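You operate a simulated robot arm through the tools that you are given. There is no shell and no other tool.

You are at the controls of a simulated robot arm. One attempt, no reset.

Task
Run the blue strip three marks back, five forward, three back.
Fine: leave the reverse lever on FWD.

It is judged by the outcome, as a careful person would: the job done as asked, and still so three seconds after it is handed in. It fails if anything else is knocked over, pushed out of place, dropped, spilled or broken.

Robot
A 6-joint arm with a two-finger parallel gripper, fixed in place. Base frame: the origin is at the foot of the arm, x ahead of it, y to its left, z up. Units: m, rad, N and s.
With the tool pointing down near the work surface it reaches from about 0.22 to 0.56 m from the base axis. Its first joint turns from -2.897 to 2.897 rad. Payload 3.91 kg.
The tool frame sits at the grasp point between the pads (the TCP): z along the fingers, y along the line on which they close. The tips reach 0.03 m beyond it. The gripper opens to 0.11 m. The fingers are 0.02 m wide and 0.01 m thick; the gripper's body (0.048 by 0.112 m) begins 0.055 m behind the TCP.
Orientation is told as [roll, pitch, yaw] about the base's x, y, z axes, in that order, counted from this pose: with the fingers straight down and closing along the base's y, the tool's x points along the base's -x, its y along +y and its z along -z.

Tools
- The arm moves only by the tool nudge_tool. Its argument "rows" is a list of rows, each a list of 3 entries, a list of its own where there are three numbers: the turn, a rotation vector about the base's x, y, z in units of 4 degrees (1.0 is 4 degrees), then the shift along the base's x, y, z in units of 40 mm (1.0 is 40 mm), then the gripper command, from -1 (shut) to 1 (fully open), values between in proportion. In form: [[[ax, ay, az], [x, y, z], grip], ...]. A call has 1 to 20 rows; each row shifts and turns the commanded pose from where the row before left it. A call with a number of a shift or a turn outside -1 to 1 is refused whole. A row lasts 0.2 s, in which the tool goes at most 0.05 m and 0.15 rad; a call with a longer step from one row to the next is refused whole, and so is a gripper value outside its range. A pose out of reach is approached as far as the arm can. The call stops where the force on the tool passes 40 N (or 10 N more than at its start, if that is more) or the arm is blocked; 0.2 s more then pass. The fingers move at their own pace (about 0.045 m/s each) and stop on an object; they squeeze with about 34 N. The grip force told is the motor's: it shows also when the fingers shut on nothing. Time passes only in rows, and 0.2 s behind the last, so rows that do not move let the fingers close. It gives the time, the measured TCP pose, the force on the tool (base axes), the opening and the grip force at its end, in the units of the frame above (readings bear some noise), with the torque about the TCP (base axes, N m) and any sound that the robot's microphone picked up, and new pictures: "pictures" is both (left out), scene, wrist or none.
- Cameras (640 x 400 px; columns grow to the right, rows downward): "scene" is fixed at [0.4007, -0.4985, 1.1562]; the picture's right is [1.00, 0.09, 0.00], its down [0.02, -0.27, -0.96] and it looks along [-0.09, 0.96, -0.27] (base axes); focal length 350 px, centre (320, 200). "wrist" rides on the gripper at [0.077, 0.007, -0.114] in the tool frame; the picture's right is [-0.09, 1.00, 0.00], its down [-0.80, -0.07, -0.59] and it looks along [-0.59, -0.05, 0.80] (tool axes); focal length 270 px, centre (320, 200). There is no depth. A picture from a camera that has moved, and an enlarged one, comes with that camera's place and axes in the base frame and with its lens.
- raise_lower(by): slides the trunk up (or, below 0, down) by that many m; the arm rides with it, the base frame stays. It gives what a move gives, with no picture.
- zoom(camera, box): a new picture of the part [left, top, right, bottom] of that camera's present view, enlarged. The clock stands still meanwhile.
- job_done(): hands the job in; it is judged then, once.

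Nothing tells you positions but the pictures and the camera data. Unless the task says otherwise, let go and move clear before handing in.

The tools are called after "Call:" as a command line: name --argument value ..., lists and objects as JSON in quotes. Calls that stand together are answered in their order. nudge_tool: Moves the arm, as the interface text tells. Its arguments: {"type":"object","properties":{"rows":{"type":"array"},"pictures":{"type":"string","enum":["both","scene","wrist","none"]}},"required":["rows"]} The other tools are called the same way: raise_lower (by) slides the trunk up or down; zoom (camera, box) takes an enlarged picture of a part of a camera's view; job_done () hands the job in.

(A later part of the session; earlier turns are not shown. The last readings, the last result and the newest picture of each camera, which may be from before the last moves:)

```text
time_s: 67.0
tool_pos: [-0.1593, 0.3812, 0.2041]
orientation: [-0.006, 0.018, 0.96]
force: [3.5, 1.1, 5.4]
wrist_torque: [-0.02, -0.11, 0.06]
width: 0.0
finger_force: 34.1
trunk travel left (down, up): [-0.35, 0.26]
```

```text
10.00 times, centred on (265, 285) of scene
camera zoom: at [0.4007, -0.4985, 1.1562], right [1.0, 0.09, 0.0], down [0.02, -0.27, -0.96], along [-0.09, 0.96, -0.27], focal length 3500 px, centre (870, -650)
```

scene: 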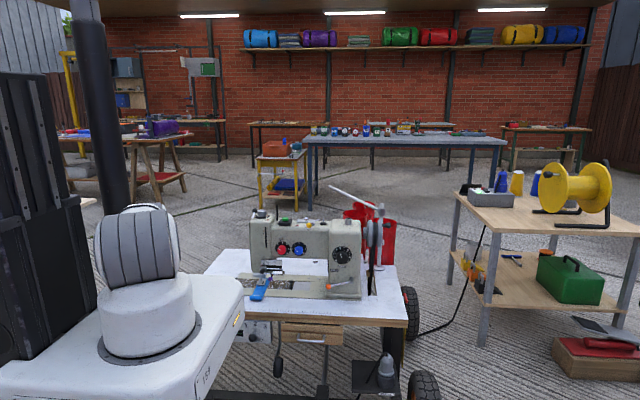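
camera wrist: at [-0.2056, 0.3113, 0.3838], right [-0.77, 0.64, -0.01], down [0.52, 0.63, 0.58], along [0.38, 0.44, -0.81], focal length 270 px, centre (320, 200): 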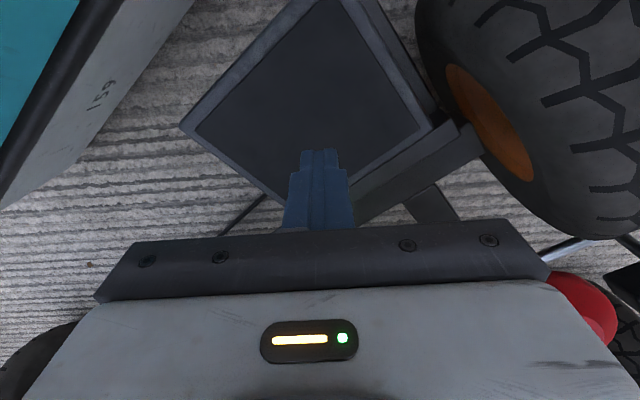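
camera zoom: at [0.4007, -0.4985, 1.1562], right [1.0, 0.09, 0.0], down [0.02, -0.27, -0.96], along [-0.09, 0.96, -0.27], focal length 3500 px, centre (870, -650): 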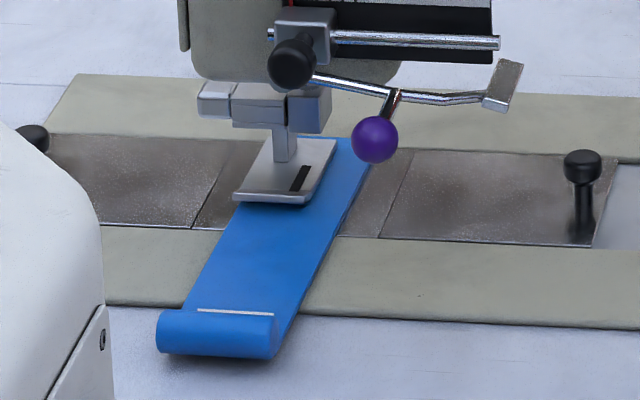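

A click was heard, and on the second tap the strip crept slightly toward the front. I'll release the pedal now and see exactly where things stand.

Call:
nudge_tool --rows '[[[0, 0, 0], [0, 0, 0.4], -1], [[0, 0, 0], [0, 0, 0], -1]]' --pictures "none"

Call:
zoom --camera "scene" --box '[240, 265, 290, 305]'

Call:
zoom --camera "scene" --box '[255, 270, 275, 300]'

Call:
zoom --camera "scene" --box '[360, 200, 400, 250]'

```text
time_s: 67.7
tool_pos: [-0.1572, 0.3796, 0.2211]
orientation: [-0.009, 0.019, 0.959]
force: [0.1, 0.4, 0.7]
wrist_torque: [0.03, 0.02, -0.03]
width: 0.0
finger_force: 34.4
trunk travel left (down, up): [-0.35, 0.26]
```

```text
10.00 times, centred on (265, 285) of scene
camera zoom: at [0.4007, -0.4985, 1.1562], right [1.0, 0.09, 0.0], down [0.02, -0.27, -0.96], along [-0.09, 0.96, -0.27], focal length 3500 px, centre (870, -650)
```

zoom: 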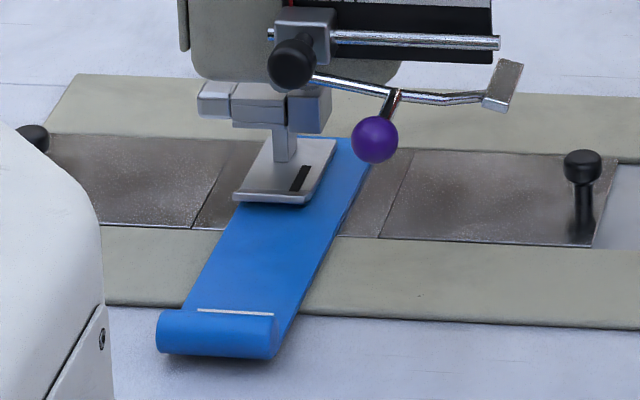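

```text
13.33 times, centred on (265, 285) of scene
camera zoom: at [0.4007, -0.4985, 1.1562], right [1.0, 0.09, 0.0], down [0.02, -0.27, -0.96], along [-0.09, 0.96, -0.27], focal length 4666 px, centre (1053, -933)
```

zoom: 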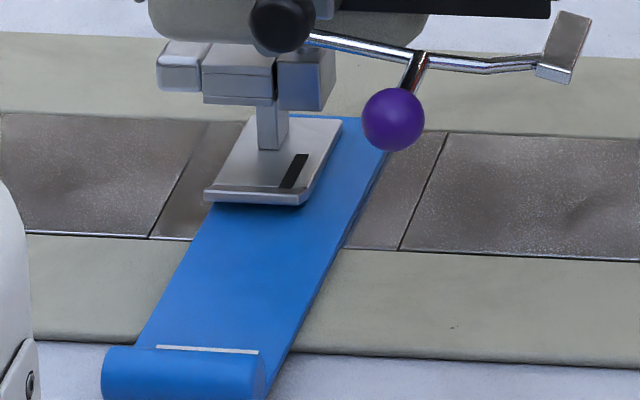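

```text
8.00 times, centred on (380, 225) of scene
camera zoom: at [0.4007, -0.4985, 1.1562], right [1.0, 0.09, 0.0], down [0.02, -0.27, -0.96], along [-0.09, 0.96, -0.27], focal length 2800 px, centre (-160, 0)
```

zoom: 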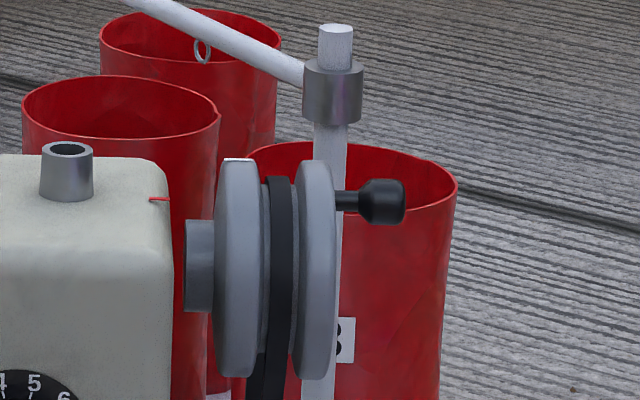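

The strip stopped when the pedal was released. I notice a red index line on the housing by the handwheel and a white mark on the wheel, so I'll zoom in there.

Call:
zoom --camera "scene" --box '[376, 214, 396, 234]'

Call:
zoom --camera "scene" --box '[262, 275, 272, 285]'

Call:
zoom --camera "scene" --box '[250, 205, 310, 255]'

```text
16.00 times, centred on (386, 224) of scene
camera zoom: at [0.4007, -0.4985, 1.1562], right [1.0, 0.09, 0.0], down [0.02, -0.27, -0.96], along [-0.09, 0.96, -0.27], focal length 5600 px, centre (-736, -184)
```

zoom: 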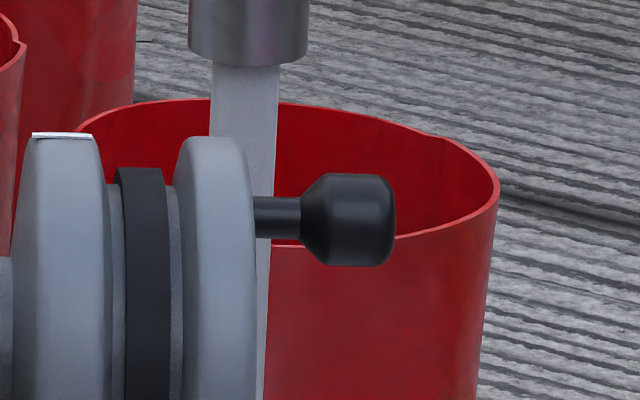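

```text
16.00 times, centred on (267, 280) of scene
camera zoom: at [0.4007, -0.4985, 1.1562], right [1.0, 0.09, 0.0], down [0.02, -0.27, -0.96], along [-0.09, 0.96, -0.27], focal length 5600 px, centre (1168, -1080)
```

zoom: 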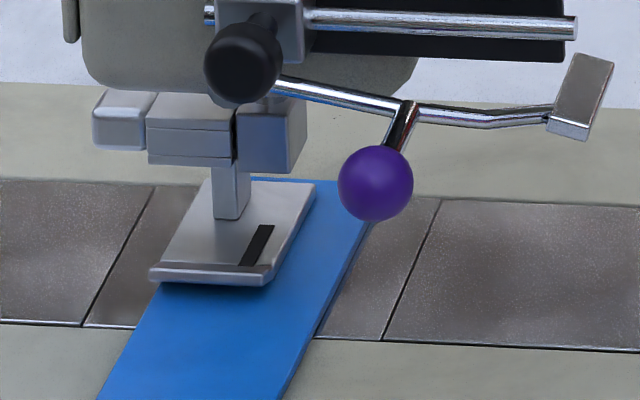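

```text
8.00 times, centred on (280, 230) of scene
camera zoom: at [0.4007, -0.4985, 1.1562], right [1.0, 0.09, 0.0], down [0.02, -0.27, -0.96], along [-0.09, 0.96, -0.27], focal length 2800 px, centre (640, -40)
```

zoom: 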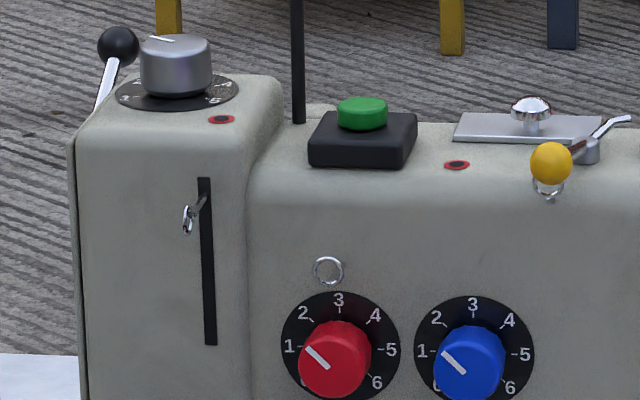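

Call:
zoom --camera "scene" --box '[350, 195, 410, 305]'

Call:
zoom --camera "scene" --box '[240, 200, 390, 300]'

Call:
zoom --camera "scene" --box '[240, 255, 300, 305]'

```text
3.64 times, centred on (380, 250) of scene
camera zoom: at [0.4007, -0.4985, 1.1562], right [1.0, 0.09, 0.0], down [0.02, -0.27, -0.96], along [-0.09, 0.96, -0.27], focal length 1273 px, centre (102, 18)
```

zoom: 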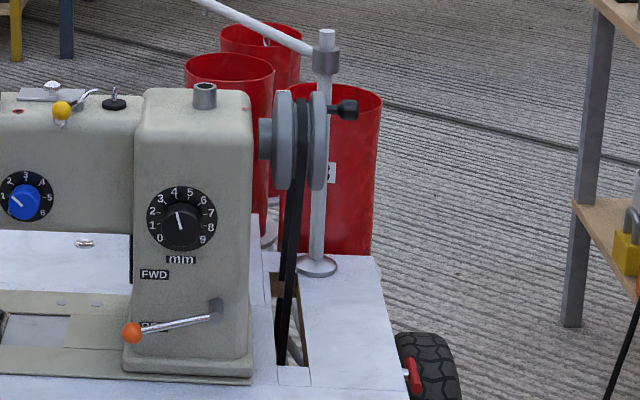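

```text
4.00 times, centred on (315, 250) of scene
camera zoom: at [0.4007, -0.4985, 1.1562], right [1.0, 0.09, 0.0], down [0.02, -0.27, -0.96], along [-0.09, 0.96, -0.27], focal length 1400 px, centre (340, 0)
```

zoom: 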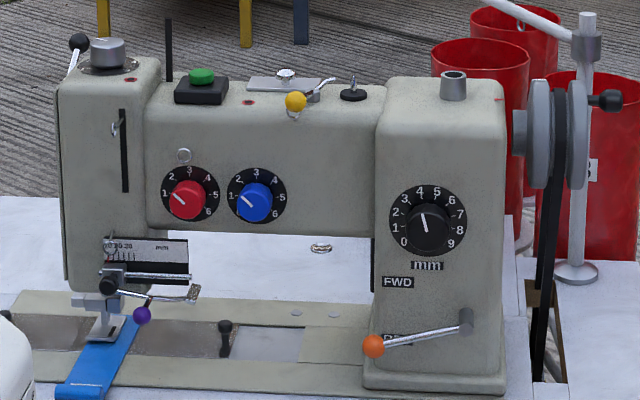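

```text
8.00 times, centred on (270, 280) of scene
camera zoom: at [0.4007, -0.4985, 1.1562], right [1.0, 0.09, 0.0], down [0.02, -0.27, -0.96], along [-0.09, 0.96, -0.27], focal length 2800 px, centre (720, -440)
```

zoom: 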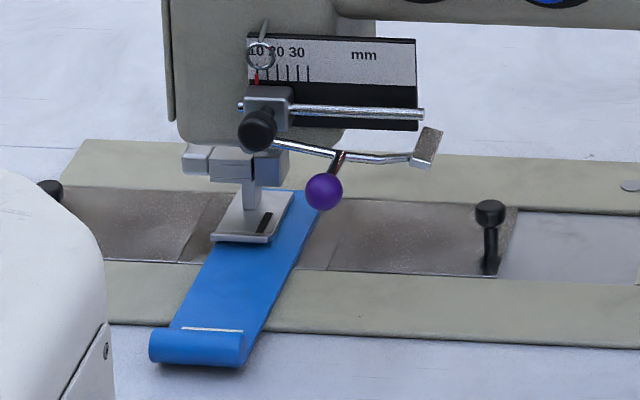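

The wheel and take-up are back at exactly the same place while the strip moved about 4 mm, so that was one full stitch ("mark") back after one click. I'll make one clean tap from fully released, release it, and wait for the motion to settle.

Call:
nudge_tool --rows '[[[0, 0, 0], [0, 0, -0.3], -1], [[0, 0, 0], [0, 0, -0.2], -1], [[0, 0, 0], [0, 0, 0.5], -1], [[0, 0, 0], [0, 0, 0], -1], [[0, 0, 0], [0, 0, 0], -1], [[0, 0, 0], [0, 0, 0], -1], [[0, 0, 0], [0, 0, 0], -1]]' --pictures "none"

Call:
zoom --camera "scene" --box '[240, 265, 290, 305]'

Call:
zoom --camera "scene" --box '[240, 200, 390, 300]'

```text
time_s: 69.2
tool_pos: [-0.1565, 0.3797, 0.223]
orientation: [-0.007, 0.018, 0.959]
force: [0.2, -0.9, 0.0]
wrist_torque: [0.01, -0.01, 0.02]
width: 0.0001
finger_force: 33.8
trunk travel left (down, up): [-0.35, 0.26]
```

```text
10.00 times, centred on (265, 285) of scene
camera zoom: at [0.4007, -0.4985, 1.1562], right [1.0, 0.09, 0.0], down [0.02, -0.27, -0.96], along [-0.09, 0.96, -0.27], focal length 3500 px, centre (870, -650)
```

zoom: 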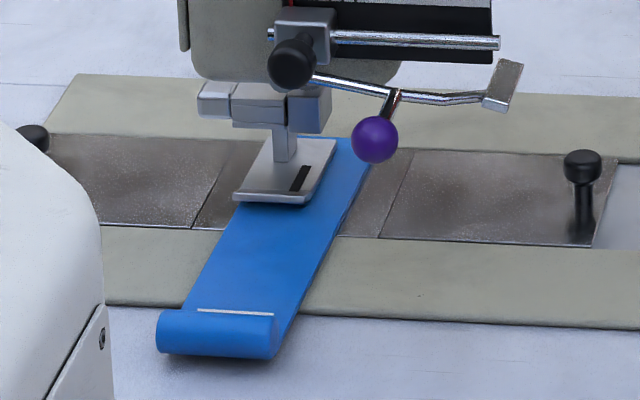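

```text
4.00 times, centred on (315, 250) of scene
camera zoom: at [0.4007, -0.4985, 1.1562], right [1.0, 0.09, 0.0], down [0.02, -0.27, -0.96], along [-0.09, 0.96, -0.27], focal length 1400 px, centre (340, 0)
```

zoom: 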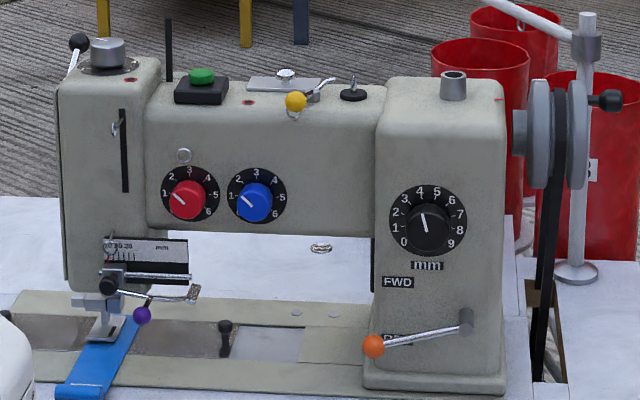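

No click and no motion, so that tap was too shallow. I'll repeat a little deeper.

Call:
nudge_tool --rows '[[[0, 0, 0], [0, 0, -0.4], -1], [[0, 0, 0], [0, 0, -0.15], -1], [[0, 0, 0], [0, 0, 0], -1], [[0, 0, 0], [0, 0, 0.55], -1], [[0, 0, 0], [0, 0, 0], -1], [[0, 0, 0], [0, 0, 0], -1], [[0, 0, 0], [0, 0, 0], -1], [[0, 0, 0], [0, 0, 0], -1]]' --pictures "none"

Call:
zoom --camera "scene" --box '[240, 265, 290, 305]'

Call:
zoom --camera "scene" --box '[240, 200, 390, 300]'

```text
time_s: 71.0
tool_pos: [-0.1579, 0.3815, 0.221]
orientation: [-0.01, 0.018, 0.96]
force: [0.5, 1.0, -0.3]
wrist_torque: [-0.01, 0.0, 0.01]
width: 0.0002
finger_force: 34.3
trunk travel left (down, up): [-0.35, 0.26]
heard: click
```

```text
10.00 times, centred on (265, 285) of scene
camera zoom: at [0.4007, -0.4985, 1.1562], right [1.0, 0.09, 0.0], down [0.02, -0.27, -0.96], along [-0.09, 0.96, -0.27], focal length 3500 px, centre (870, -650)
```

zoom: 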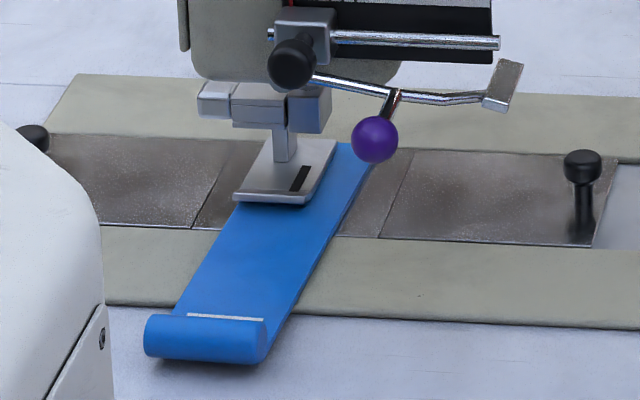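

```text
4.00 times, centred on (315, 250) of scene
camera zoom: at [0.4007, -0.4985, 1.1562], right [1.0, 0.09, 0.0], down [0.02, -0.27, -0.96], along [-0.09, 0.96, -0.27], focal length 1400 px, centre (340, 0)
```

zoom: 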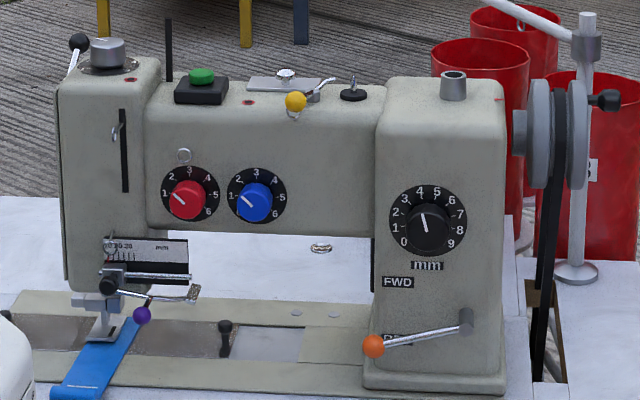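

Click, and the strip moved one more step. I'll check closely whether the wheel mark is back at the index and measure the strip.

Call:
zoom --camera "scene" --box '[376, 214, 396, 234]'

Call:
zoom --camera "scene" --box '[250, 205, 310, 255]'

Call:
zoom --camera "scene" --box '[240, 255, 300, 305]'

Call:
zoom --camera "scene" --box '[360, 200, 400, 250]'

```text
16.00 times, centred on (386, 224) of scene
camera zoom: at [0.4007, -0.4985, 1.1562], right [1.0, 0.09, 0.0], down [0.02, -0.27, -0.96], along [-0.09, 0.96, -0.27], focal length 5600 px, centre (-736, -184)
```

zoom: 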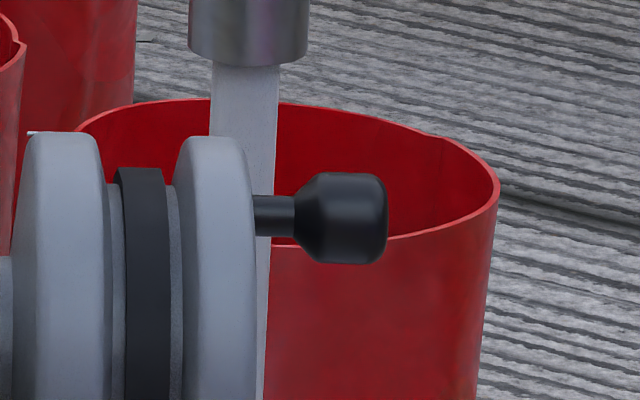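

```text
8.00 times, centred on (280, 230) of scene
camera zoom: at [0.4007, -0.4985, 1.1562], right [1.0, 0.09, 0.0], down [0.02, -0.27, -0.96], along [-0.09, 0.96, -0.27], focal length 2800 px, centre (640, -40)
```

zoom: 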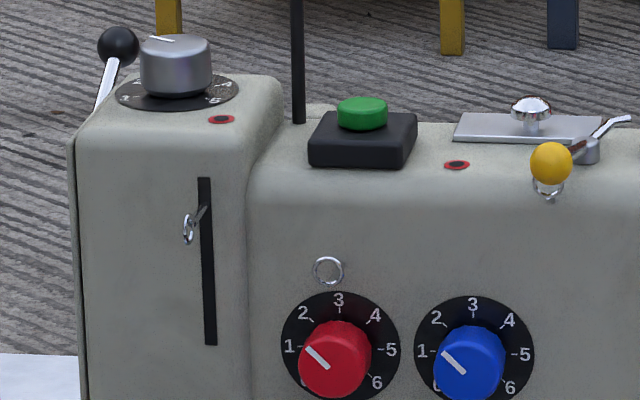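

```text
8.00 times, centred on (270, 280) of scene
camera zoom: at [0.4007, -0.4985, 1.1562], right [1.0, 0.09, 0.0], down [0.02, -0.27, -0.96], along [-0.09, 0.96, -0.27], focal length 2800 px, centre (720, -440)
```

zoom: 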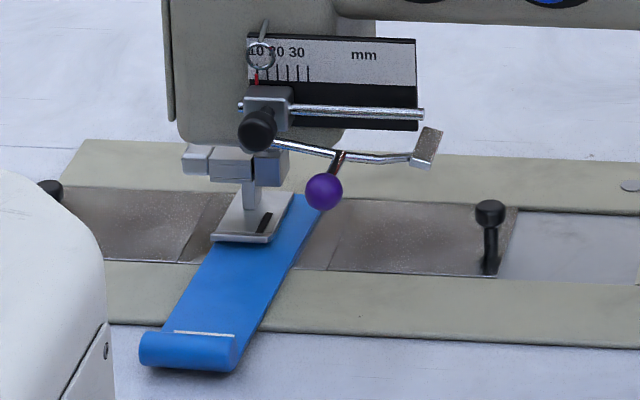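

```text
8.00 times, centred on (380, 225) of scene
camera zoom: at [0.4007, -0.4985, 1.1562], right [1.0, 0.09, 0.0], down [0.02, -0.27, -0.96], along [-0.09, 0.96, -0.27], focal length 2800 px, centre (-160, 0)
```

zoom: 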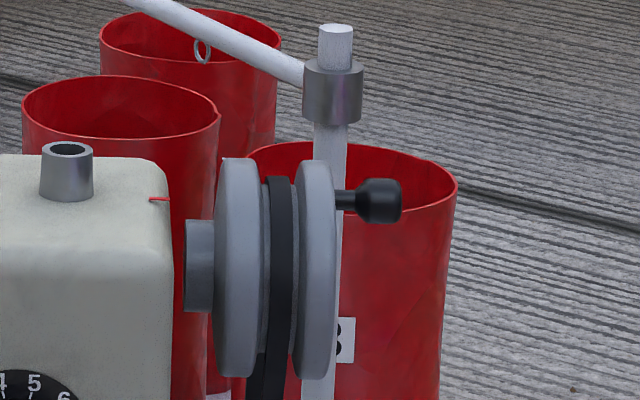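

The wheel stopped about 25° away from its index this time, so the motor runs while the pedal is down and then coasts. For the third stitch I'll split the press into two calls so I can look while it runs, and learn direction and speed.

Call:
nudge_tool --rows '[[[0, 0, 0], [0, 0, -0.4], -1], [[0, 0, 0], [0, 0, -0.15], -1]]' --pictures "none"

Call:
zoom --camera "scene" --box '[360, 200, 400, 250]'

Call:
zoom --camera "scene" --box '[240, 265, 290, 305]'

Call:
zoom --camera "scene" --box '[250, 205, 310, 255]'

```text
time_s: 71.7
tool_pos: [-0.1575, 0.3807, 0.199]
orientation: [-0.01, 0.022, 0.962]
force: [0.5, -8.7, 14.8]
wrist_torque: [-0.12, -0.03, 0.02]
width: 0.0
finger_force: 33.8
trunk travel left (down, up): [-0.35, 0.26]
heard: click
```

```text
8.00 times, centred on (380, 225) of scene
camera zoom: at [0.4007, -0.4985, 1.1562], right [1.0, 0.09, 0.0], down [0.02, -0.27, -0.96], along [-0.09, 0.96, -0.27], focal length 2800 px, centre (-160, 0)
```

zoom: 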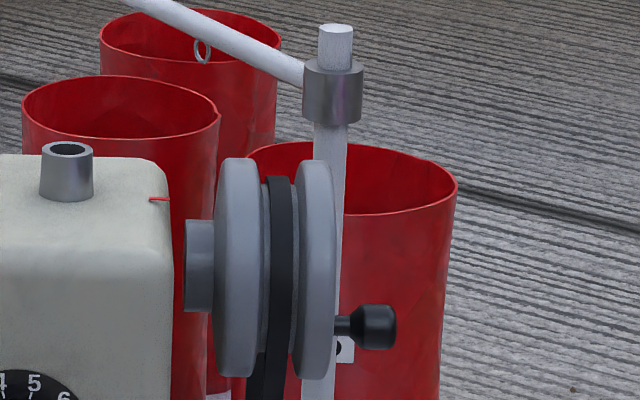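

```text
10.00 times, centred on (265, 285) of scene
camera zoom: at [0.4007, -0.4985, 1.1562], right [1.0, 0.09, 0.0], down [0.02, -0.27, -0.96], along [-0.09, 0.96, -0.27], focal length 3500 px, centre (870, -650)
```

zoom: 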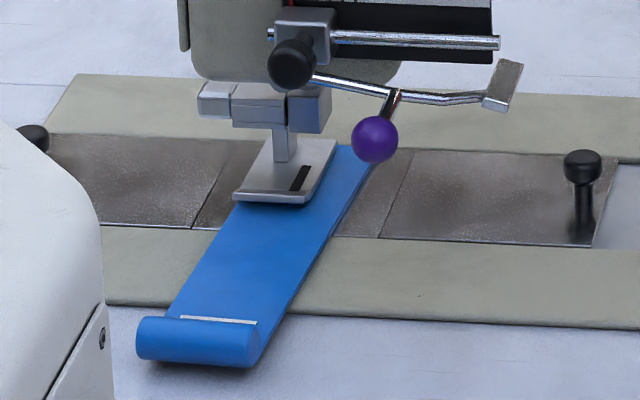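

```text
8.00 times, centred on (280, 230) of scene
camera zoom: at [0.4007, -0.4985, 1.1562], right [1.0, 0.09, 0.0], down [0.02, -0.27, -0.96], along [-0.09, 0.96, -0.27], focal length 2800 px, centre (640, -40)
```

zoom: 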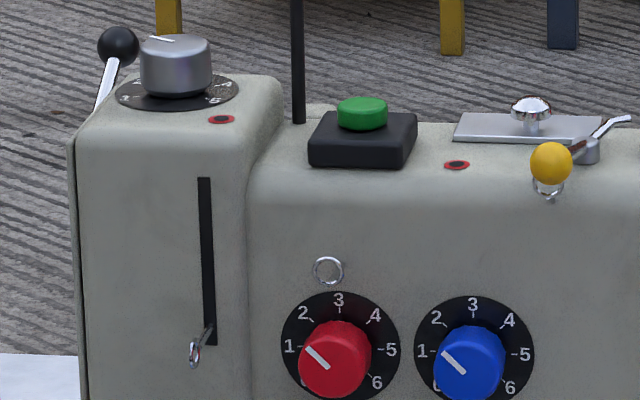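

It's mid-stitch (wheel knob at the bottom), with the strip advancing smoothly. I'll release now and let it stop.

Call:
nudge_tool --rows '[[[0, 0, 0], [0, 0, 0.8], -1]]' --pictures "none"

Call:
zoom --camera "scene" --box '[360, 200, 400, 250]'

Call:
zoom --camera "scene" --box '[240, 265, 290, 305]'

Call:
nudge_tool --rows '[[[0, 0, 0], [0, 0, 0], -1], [[0, 0, 0], [0, 0, 0], -1], [[0, 0, 0], [0, 0, 0], -1]]' --pictures "none"

Call:
zoom --camera "scene" --box '[360, 200, 400, 250]'

Call:
zoom --camera "scene" --box '[240, 265, 290, 305]'

Call:
zoom --camera "scene" --box '[250, 205, 310, 255]'

```text
time_s: 72.0
tool_pos: [-0.1575, 0.3806, 0.2294]
orientation: [-0.008, 0.019, 0.962]
force: [0.4, -0.1, -0.5]
wrist_torque: [-0.01, 0.02, -0.03]
width: 0.0002
finger_force: 34.2
trunk travel left (down, up): [-0.35, 0.26]
```

```text
8.00 times, centred on (380, 225) of scene
camera zoom: at [0.4007, -0.4985, 1.1562], right [1.0, 0.09, 0.0], down [0.02, -0.27, -0.96], along [-0.09, 0.96, -0.27], focal length 2800 px, centre (-160, 0)
```

zoom: 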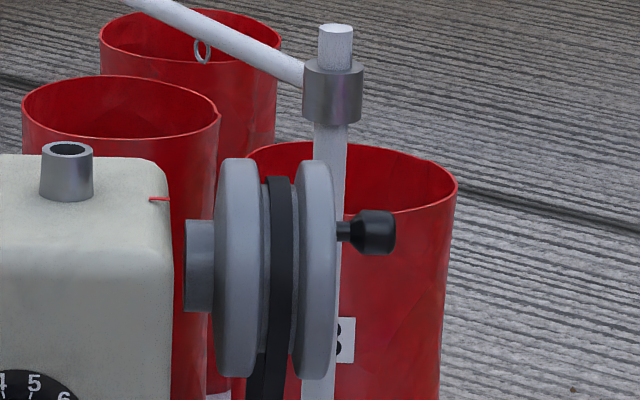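

```text
10.00 times, centred on (265, 285) of scene
camera zoom: at [0.4007, -0.4985, 1.1562], right [1.0, 0.09, 0.0], down [0.02, -0.27, -0.96], along [-0.09, 0.96, -0.27], focal length 3500 px, centre (870, -650)
```

zoom: 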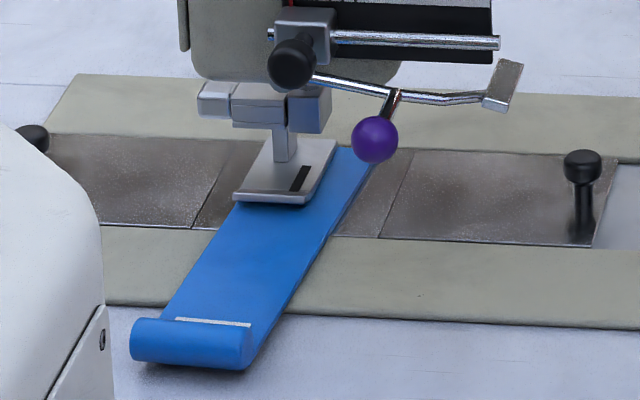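

```text
time_s: 72.8
tool_pos: [-0.1602, 0.3813, 0.2298]
orientation: [-0.009, 0.021, 0.961]
force: [0.3, -0.4, -0.1]
wrist_torque: [-0.02, 0.02, 0.02]
width: 0.0
finger_force: 34.2
trunk travel left (down, up): [-0.35, 0.26]
```

```text
8.00 times, centred on (380, 225) of scene
camera zoom: at [0.4007, -0.4985, 1.1562], right [1.0, 0.09, 0.0], down [0.02, -0.27, -0.96], along [-0.09, 0.96, -0.27], focal length 2800 px, centre (-160, 0)
```

zoom: 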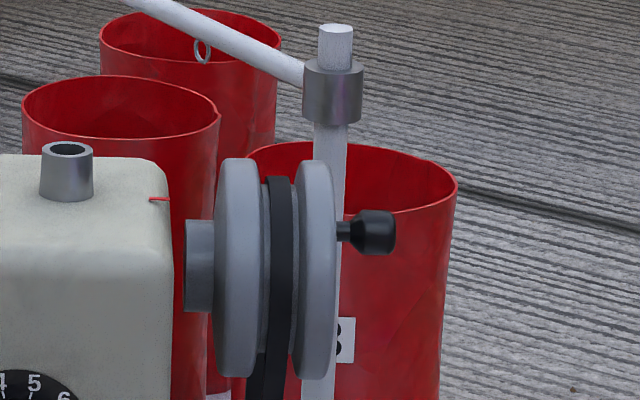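

```text
10.00 times, centred on (265, 285) of scene
camera zoom: at [0.4007, -0.4985, 1.1562], right [1.0, 0.09, 0.0], down [0.02, -0.27, -0.96], along [-0.09, 0.96, -0.27], focal length 3500 px, centre (870, -650)
```

zoom: 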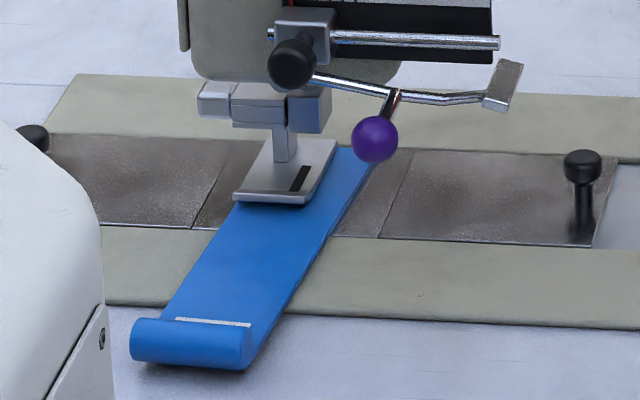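

```text
8.00 times, centred on (280, 230) of scene
camera zoom: at [0.4007, -0.4985, 1.1562], right [1.0, 0.09, 0.0], down [0.02, -0.27, -0.96], along [-0.09, 0.96, -0.27], focal length 2800 px, centre (640, -40)
```

zoom: 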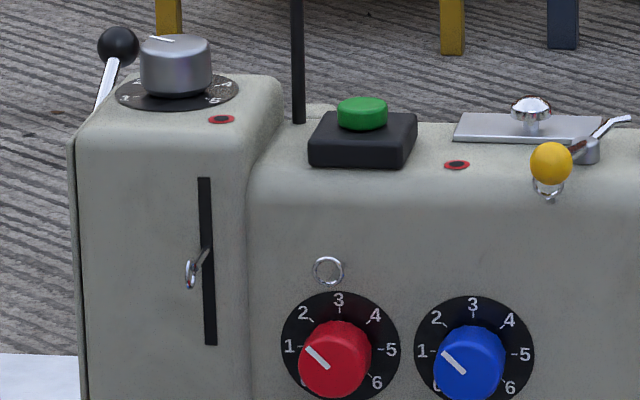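

It stopped with the wheel about 65° short of its index. The wheel turns over the front, and the timing and strip both agree, so I'm at about 2.8 stitches back. I'll top up with the lightest brief tap to bring the mark to the index.

Call:
nudge_tool --rows '[[[0, 0, 0], [0, 0, -0.45], -1], [[0, 0, 0], [0, 0, -0.28], -1], [[0, 0, 0], [0, 0, 0.5], -1], [[0, 0, 0], [0, 0, 0], -1], [[0, 0, 0], [0, 0, 0], -1]]' --pictures "none"

Call:
zoom --camera "scene" --box '[360, 200, 400, 250]'

```text
time_s: 74.0
tool_pos: [-0.1574, 0.3797, 0.2206]
orientation: [-0.008, 0.019, 0.962]
force: [0.3, 0.8, -0.2]
wrist_torque: [0.0, 0.01, -0.01]
width: 0.0
finger_force: 33.6
trunk travel left (down, up): [-0.35, 0.26]
```

```text
8.00 times, centred on (380, 225) of scene
camera zoom: at [0.4007, -0.4985, 1.1562], right [1.0, 0.09, 0.0], down [0.02, -0.27, -0.96], along [-0.09, 0.96, -0.27], focal length 2800 px, centre (-160, 0)
```

zoom: 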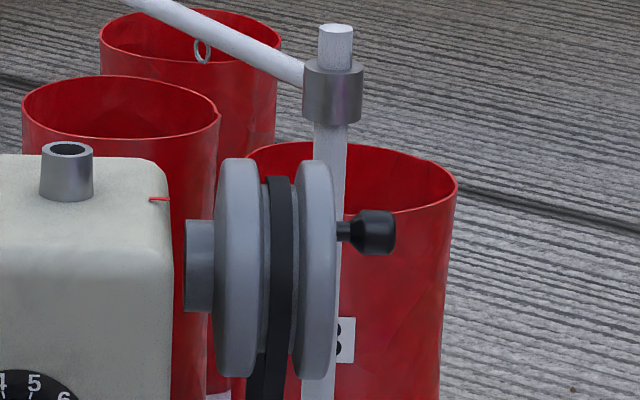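

Call:
nudge_tool --rows '[[[0, 0, 0], [0, 0, -0.3], -1], [[0, 0, 0], [0, 0, -0.24], -1], [[0, 0, 0], [0, 0, 0.54], -1], [[0, 0, 0], [0, 0, 0], -1], [[0, 0, 0], [0, 0, 0], -1]]' --pictures "none"

Call:
zoom --camera "scene" --box '[360, 200, 400, 250]'

```text
time_s: 75.2
tool_pos: [-0.1582, 0.3809, 0.2217]
orientation: [-0.009, 0.019, 0.96]
force: [-0.4, -0.3, -0.3]
wrist_torque: [0.01, -0.02, -0.01]
width: 0.0
finger_force: 33.6
trunk travel left (down, up): [-0.35, 0.26]
heard: click
```

```text
8.00 times, centred on (380, 225) of scene
camera zoom: at [0.4007, -0.4985, 1.1562], right [1.0, 0.09, 0.0], down [0.02, -0.27, -0.96], along [-0.09, 0.96, -0.27], focal length 2800 px, centre (-160, 0)
```

zoom: 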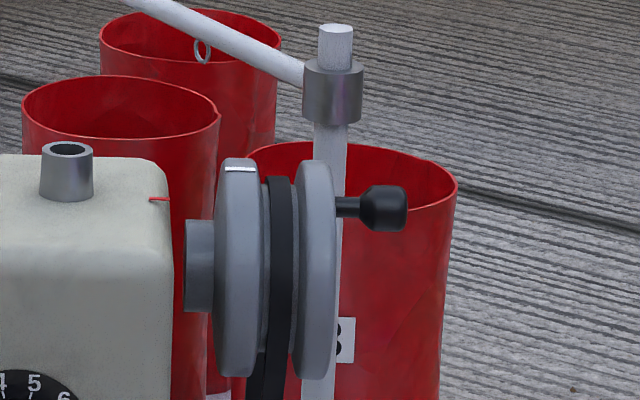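

Now the white mark is just past the top index, so the wheel is at about 3.05 turns: three stitches back. I'll record the strip's position.

Call:
zoom --camera "scene" --box '[240, 265, 290, 305]'

Call:
zoom --camera "scene" --box '[250, 205, 310, 255]'

Call:
zoom --camera "scene" --box '[240, 285, 280, 310]'

```text
10.00 times, centred on (265, 285) of scene
camera zoom: at [0.4007, -0.4985, 1.1562], right [1.0, 0.09, 0.0], down [0.02, -0.27, -0.96], along [-0.09, 0.96, -0.27], focal length 3500 px, centre (870, -650)
```

zoom: 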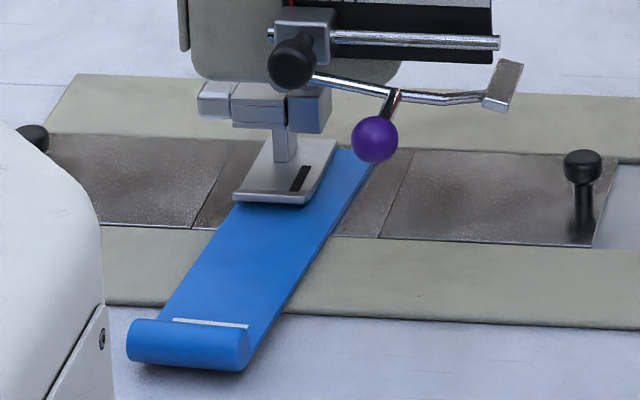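

```text
8.00 times, centred on (280, 230) of scene
camera zoom: at [0.4007, -0.4985, 1.1562], right [1.0, 0.09, 0.0], down [0.02, -0.27, -0.96], along [-0.09, 0.96, -0.27], focal length 2800 px, centre (640, -40)
```

zoom: 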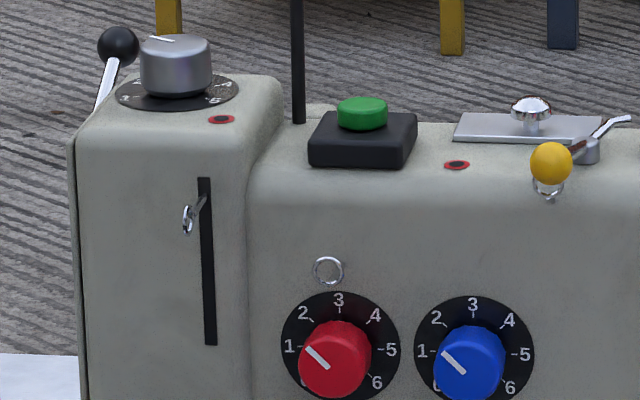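

```text
16.00 times, centred on (260, 298) of scene
camera zoom: at [0.4007, -0.4985, 1.1562], right [1.0, 0.09, 0.0], down [0.02, -0.27, -0.96], along [-0.09, 0.96, -0.27], focal length 5600 px, centre (1280, -1360)
```

zoom: 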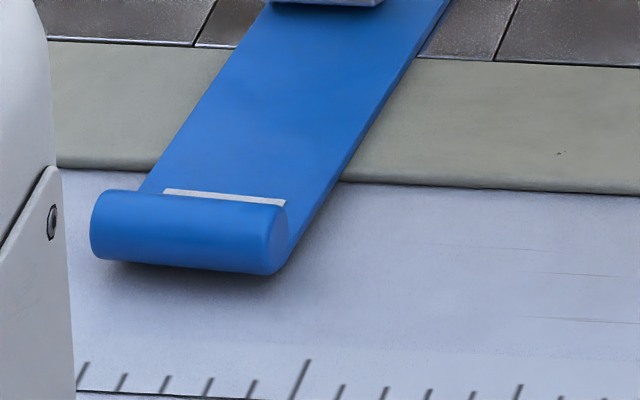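

The strip has moved about 12 mm, which is three 4 mm stitches. Next I'll set the lever to FWD, so I'm lifting clear of the pedal and heading up and right.

Call:
nudge_tool --rows '[[[0, 0, 0], [0, 0, 0.6], -1], [[0, 0, 0], [0, 0, 0.6], -1], [[0, 0, 0], [0, 0, 0.6], -1], [[0, 0, 0], [0, 0, 0.6], -1], [[0, 0, 0], [0, 0, 0.6], -1], [[0, 0, 0], [0, 0, 0.6], -1], [[0, 0, 0], [0, 0, 0.6], -1], [[0, 0, 0], [0, 0, 0.6], -1], [[0, 0, 0], [0, 0, 0.6], -1], [[0, 0, 0], [0, 0, 0.6], -1], [[0, 0, 0], [0.7, 0.1, 0.5], -1], [[0, 0, 0], [0.7, 0.1, 0.5], -1], [[0, 0, 0], [0.7, 0.1, 0.5], -1], [[0, 0, 0], [0.7, 0.1, 0.5], -1], [[0, 0, 0], [0.7, 0.1, 0.5], -1], [[0, 0, 0], [0.7, 0.1, 0.5], -1], [[0, 0, 0], [0.7, 0.1, 0.5], -1], [[0, 0, 0], [0.7, 0.1, 0.5], -1], [[0, 0, 0], [0.7, 0.1, 0.5], -1], [[0, 0, 0], [0.7, 0.1, 0.5], -1]]' --pictures "both"

```text
time_s: 79.5
tool_pos: [0.1246, 0.4202, 0.6621]
orientation: [-0.009, 0.022, 0.962]
force: [0.1, 0.3, 0.0]
wrist_torque: [-0.01, -0.06, -0.02]
width: 0.0001
finger_force: 34.2
trunk travel left (down, up): [-0.35, 0.26]
camera wrist: at [0.0756, 0.3631, 0.7784], right [-0.77, 0.64, -0.01], down [0.52, 0.63, 0.58], along [0.38, 0.44, -0.82], focal length 270 px, centre (320, 200)
```

scene: 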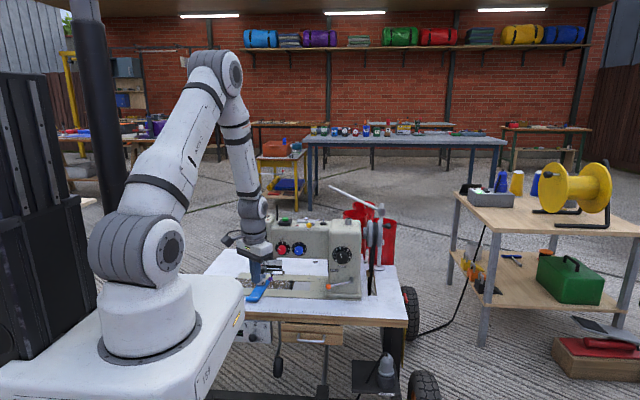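
wrist: 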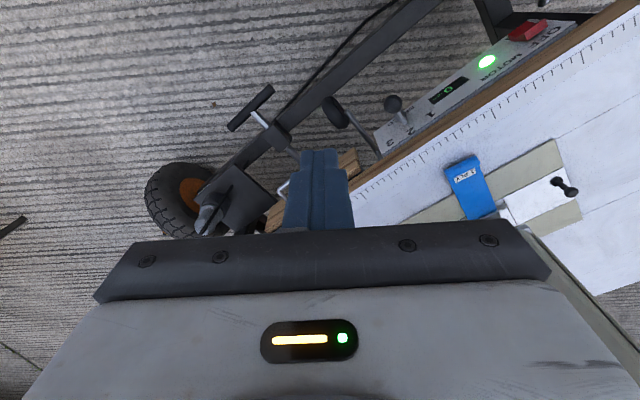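

The path is fully reachable at this wrist angle. For the lever I'll turn the tool so the fingers open vertically and straddle the ball, with the camera on the left, so one approach can push it either way.

Call:
nudge_tool --rows '[[[0, 0, -1], [0.3, 0, 0], -0.2], [[0, 0, -1], [0.3, 0, 0], -0.2], [[0, 0, -1], [0.3, 0, 0], -0.2], [[0, 0, -1], [0.3, 0, 0], -0.2], [[0, 0, -1], [0.3, 0, 0], -0.2], [[0, 0, -1], [0.3, 0, 0], -0.2], [[0, 0, -1], [0.3, 0, 0], -0.2], [[0, 0, -1], [0.3, 0, 0], -0.2], [[0, 0, -1], [0.3, 0, 0], -0.2], [[0, 0, -1], [0.3, 0, 0], -0.2], [[0, 0, -1], [0.3, 0, 0], -0.2], [[0, 0, -1], [0.3, 0, 0], -0.2], [[0, 0, -1], [0.3, 0, 0], -0.2], [[0, 0, -0.8], [0.3, 0, 0], -0.2]]' --pictures "none"

Call:
nudge_tool --rows '[[[1, 0, 0], [0, 0, 0], -0.2], [[1, 0, 0], [0, 0, 0], -0.2], [[1, 0, 0], [0, 0, 0], -0.2], [[1, 0, 0], [0, 0, 0], -0.2], [[1, 0, 0], [0, 0, 0], -0.2], [[1, 0, 0], [0, 0, 0], -0.2], [[1, 0, 0], [0, 0, 0], -0.2], [[1, 0, 0], [0, 0, 0], -0.2], [[1, 0, 0], [0, 0, 0], -0.2], [[1, 0, 0], [0, 0, 0], -0.2], [[1, 0, 0], [0, 0.1, 0], -0.2], [[1, 0, 0], [0, 0.1, 0], -0.2], [[1, 0, 0], [0, 0.1, 0], -0.2], [[1, 0, 0], [0, 0.2, 0], -0.2], [[1, 0, 0], [0, 0.2, 0], -0.2], [[1, 0, 0], [0, 0.2, 0], -0.2], [[1, 0, 0], [0, 0.2, 0], -0.2], [[1, 0, 0], [0, 0.2, 0], -0.2]]' --pictures "both"

```text
time_s: 82.5
tool_pos: [0.2928, 0.4209, 0.6607]
orientation: [-0.01, 0.021, -0.006]
force: [-0.8, -0.8, 0.6]
wrist_torque: [-0.02, -0.01, 0.01]
width: 0.0439
finger_force: 0.1
trunk travel left (down, up): [-0.35, 0.26]
```

```text
time_s: 86.2
tool_pos: [0.2852, 0.4727, 0.6608]
orientation: [1.122, 0.028, 0.045]
force: [-0.2, 0.4, -0.2]
wrist_torque: [0.0, 0.02, -0.01]
width: 0.044
finger_force: 0.0
out of reach, approached as far as the arm can: row 5, 7
trunk travel left (down, up): [-0.35, 0.26]
camera wrist: at [0.2143, 0.3694, 0.7197], right [0.09, 0.44, 0.89], down [0.83, -0.53, 0.17], along [0.55, 0.73, -0.41], focal length 270 px, centre (320, 200)
```

scene: 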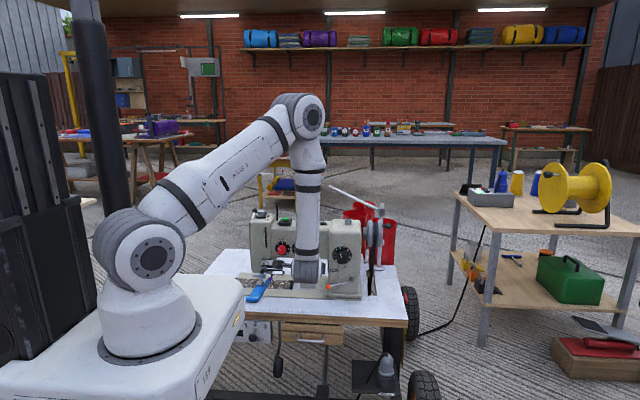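
wrist: 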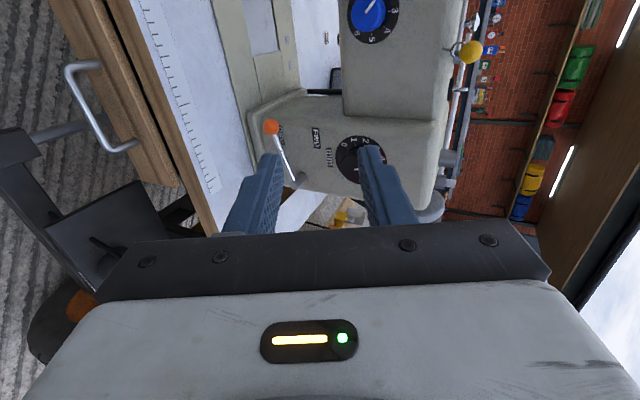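

Good: the ball is in view at about (0.328, 0.661, 0.492), matching REV. I'll tilt a little more and stage in front of it.

Call:
nudge_tool --rows '[[[1, 0, 0], [0.35, 0, 0], -0.2], [[1, 0, 0], [0.35, 0.2, 0], -0.2], [[1, 0, 0], [0.35, 0.4, -0.4], -0.2], [[0, 0, 0], [0, 0.6, -0.7], -0.2], [[0, 0, 0], [0, 0.6, -0.7], -0.2], [[0, 0, 0], [0, 0.6, -0.7], -0.2], [[0, 0, 0], [0, 0, -0.7], -0.2], [[0, 0, 0], [0, 0, 0], -0.2]]' --pictures "both"

```text
time_s: 88.0
tool_pos: [0.3259, 0.5679, 0.5332]
orientation: [1.331, 0.015, 0.051]
force: [0.6, 0.4, -0.1]
wrist_torque: [0.03, 0.0, -0.03]
width: 0.0439
finger_force: 0.1
trunk travel left (down, up): [-0.35, 0.26]
camera wrist: at [0.2555, 0.455, 0.569], right [0.09, 0.24, 0.97], down [0.83, -0.55, 0.06], along [0.55, 0.8, -0.25], focal length 270 px, centre (320, 200)
```

scene: 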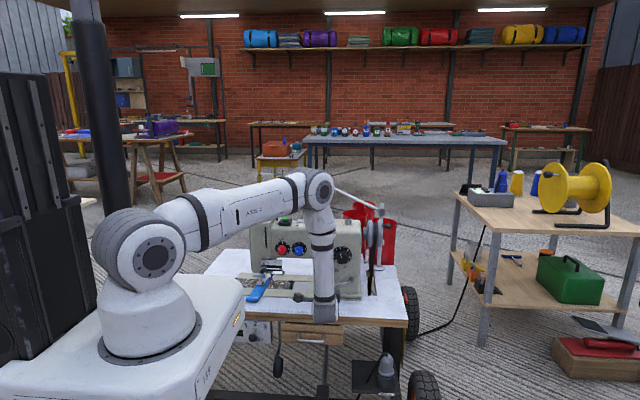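
wrist: 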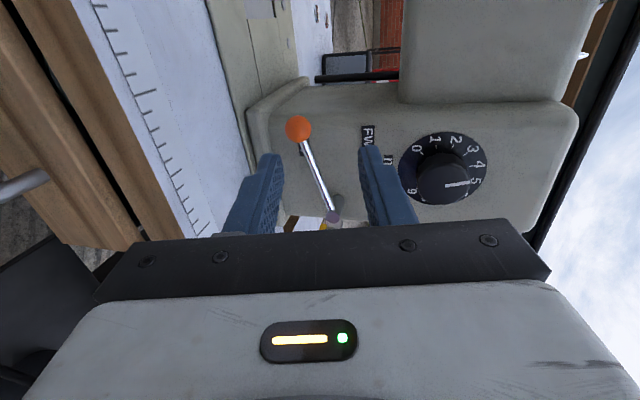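

Call:
nudge_tool --rows '[[[0, 0, 0], [0.05, 0.1, -0.45], -0.2], [[0, 0, 0], [0.05, 0.1, -0.4], -0.2], [[0, 0, 0], [0, 0.4, 0], -0.2], [[0, 0, 0], [0, 0.3, 0], -0.2]]' --pictures "wrist"

```text
time_s: 89.0
tool_pos: [0.3308, 0.6061, 0.4999]
orientation: [1.33, 0.016, 0.051]
force: [-0.3, 0.6, -0.7]
wrist_torque: [-0.01, 0.01, 0.01]
width: 0.044
finger_force: 0.0
trunk travel left (down, up): [-0.35, 0.26]
camera wrist: at [0.2594, 0.492, 0.535], right [0.09, 0.24, 0.97], down [0.83, -0.55, 0.06], along [0.55, 0.8, -0.25], focal length 270 px, centre (320, 200)
```

wrist: 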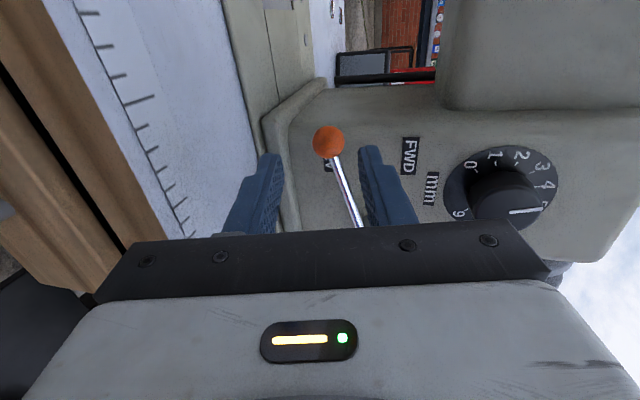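

The ball is centred between the fingers. I'll go the last 3 cm forward.

Call:
nudge_tool --rows '[[[0, 0, 0], [0, 0.4, 0], -0.2], [[0, 0, 0], [0, 0.4, 0], -0.2]]' --pictures "wrist"

Call:
zoom --camera "wrist" --box '[220, 80, 460, 240]'

```text
time_s: 89.7
tool_pos: [0.331, 0.6374, 0.4999]
orientation: [1.33, 0.018, 0.049]
force: [-0.7, 0.5, -0.7]
wrist_torque: [0.02, -0.02, 0.0]
width: 0.0442
finger_force: 0.0
trunk travel left (down, up): [-0.35, 0.26]
camera wrist: at [0.2601, 0.5234, 0.5357], right [0.09, 0.24, 0.97], down [0.83, -0.55, 0.06], along [0.55, 0.8, -0.25], focal length 270 px, centre (320, 200)
```

wrist: 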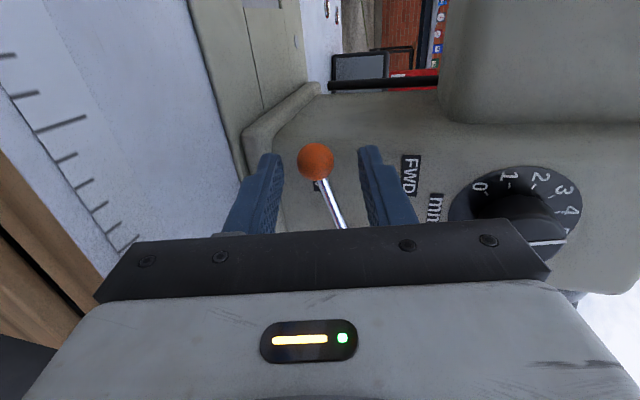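

```text
2.50 times, centred on (340, 160) of wrist
camera zoom: at [0.2601, 0.5234, 0.5357], right [0.09, 0.24, 0.97], down [0.83, -0.55, 0.06], along [0.55, 0.8, -0.25], focal length 676 px, centre (270, 300)
```

zoom: 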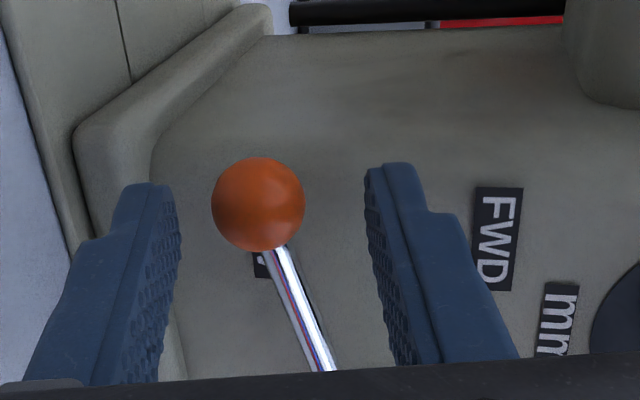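

The ball is straddled. Now I'll lift to bring the lever up to FWD.

Call:
nudge_tool --rows '[[[0, 0, 0], [0, 0, 0.25], -0.2], [[0, 0, 0], [0, 0, 0.25], -0.2], [[0, 0, 0], [0, 0, 0.25], -0.2]]' --pictures "none"

Call:
zoom --camera "wrist" --box '[220, 80, 460, 240]'

```text
time_s: 90.5
tool_pos: [0.3308, 0.638, 0.5294]
orientation: [1.33, 0.016, 0.05]
force: [0.7, -0.2, -0.8]
wrist_torque: [-0.02, 0.01, -0.02]
width: 0.044
finger_force: 0.1
trunk travel left (down, up): [-0.35, 0.26]
```

```text
2.50 times, centred on (340, 160) of wrist
camera zoom: at [0.2608, 0.5233, 0.5655], right [0.09, 0.24, 0.97], down [0.83, -0.55, 0.06], along [0.55, 0.8, -0.25], focal length 676 px, centre (270, 300)
```

zoom: 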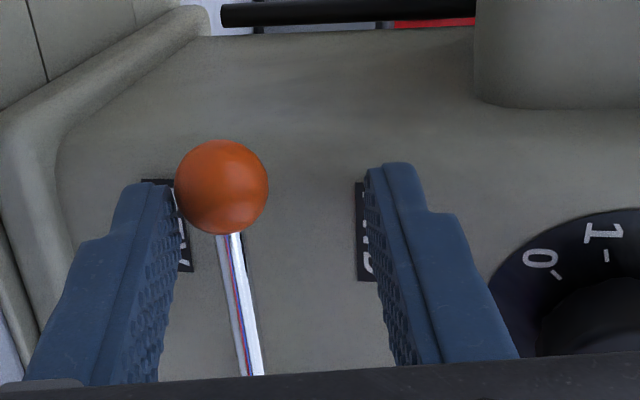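

The finger is lifting the ball. I'll continue up another 1.5 cm.

Call:
nudge_tool --rows '[[[0, 0, 0], [0, 0, 0.2], -0.2], [[0, 0, 0], [0, 0, 0.2], -0.2]]' --pictures "none"

Call:
zoom --camera "wrist" --box '[220, 80, 460, 240]'

```text
time_s: 91.0
tool_pos: [0.3307, 0.6373, 0.5462]
orientation: [1.33, 0.017, 0.052]
force: [-0.5, 0.0, 0.1]
wrist_torque: [0.03, 0.01, 0.01]
width: 0.0438
finger_force: 0.1
trunk travel left (down, up): [-0.35, 0.26]
```

```text
2.50 times, centred on (340, 160) of wrist
camera zoom: at [0.2606, 0.5228, 0.5813], right [0.09, 0.24, 0.97], down [0.83, -0.55, 0.06], along [0.55, 0.8, -0.25], focal length 676 px, centre (270, 300)
```

zoom: 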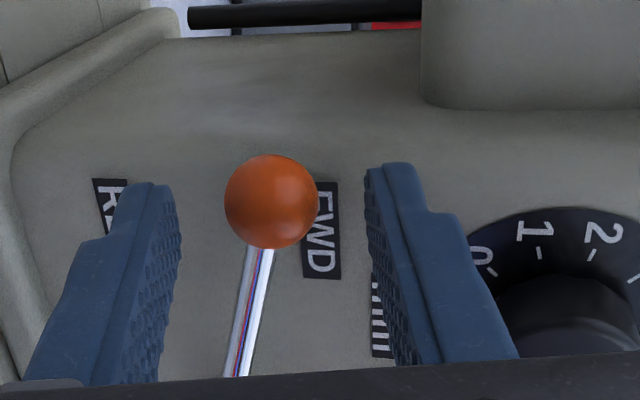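

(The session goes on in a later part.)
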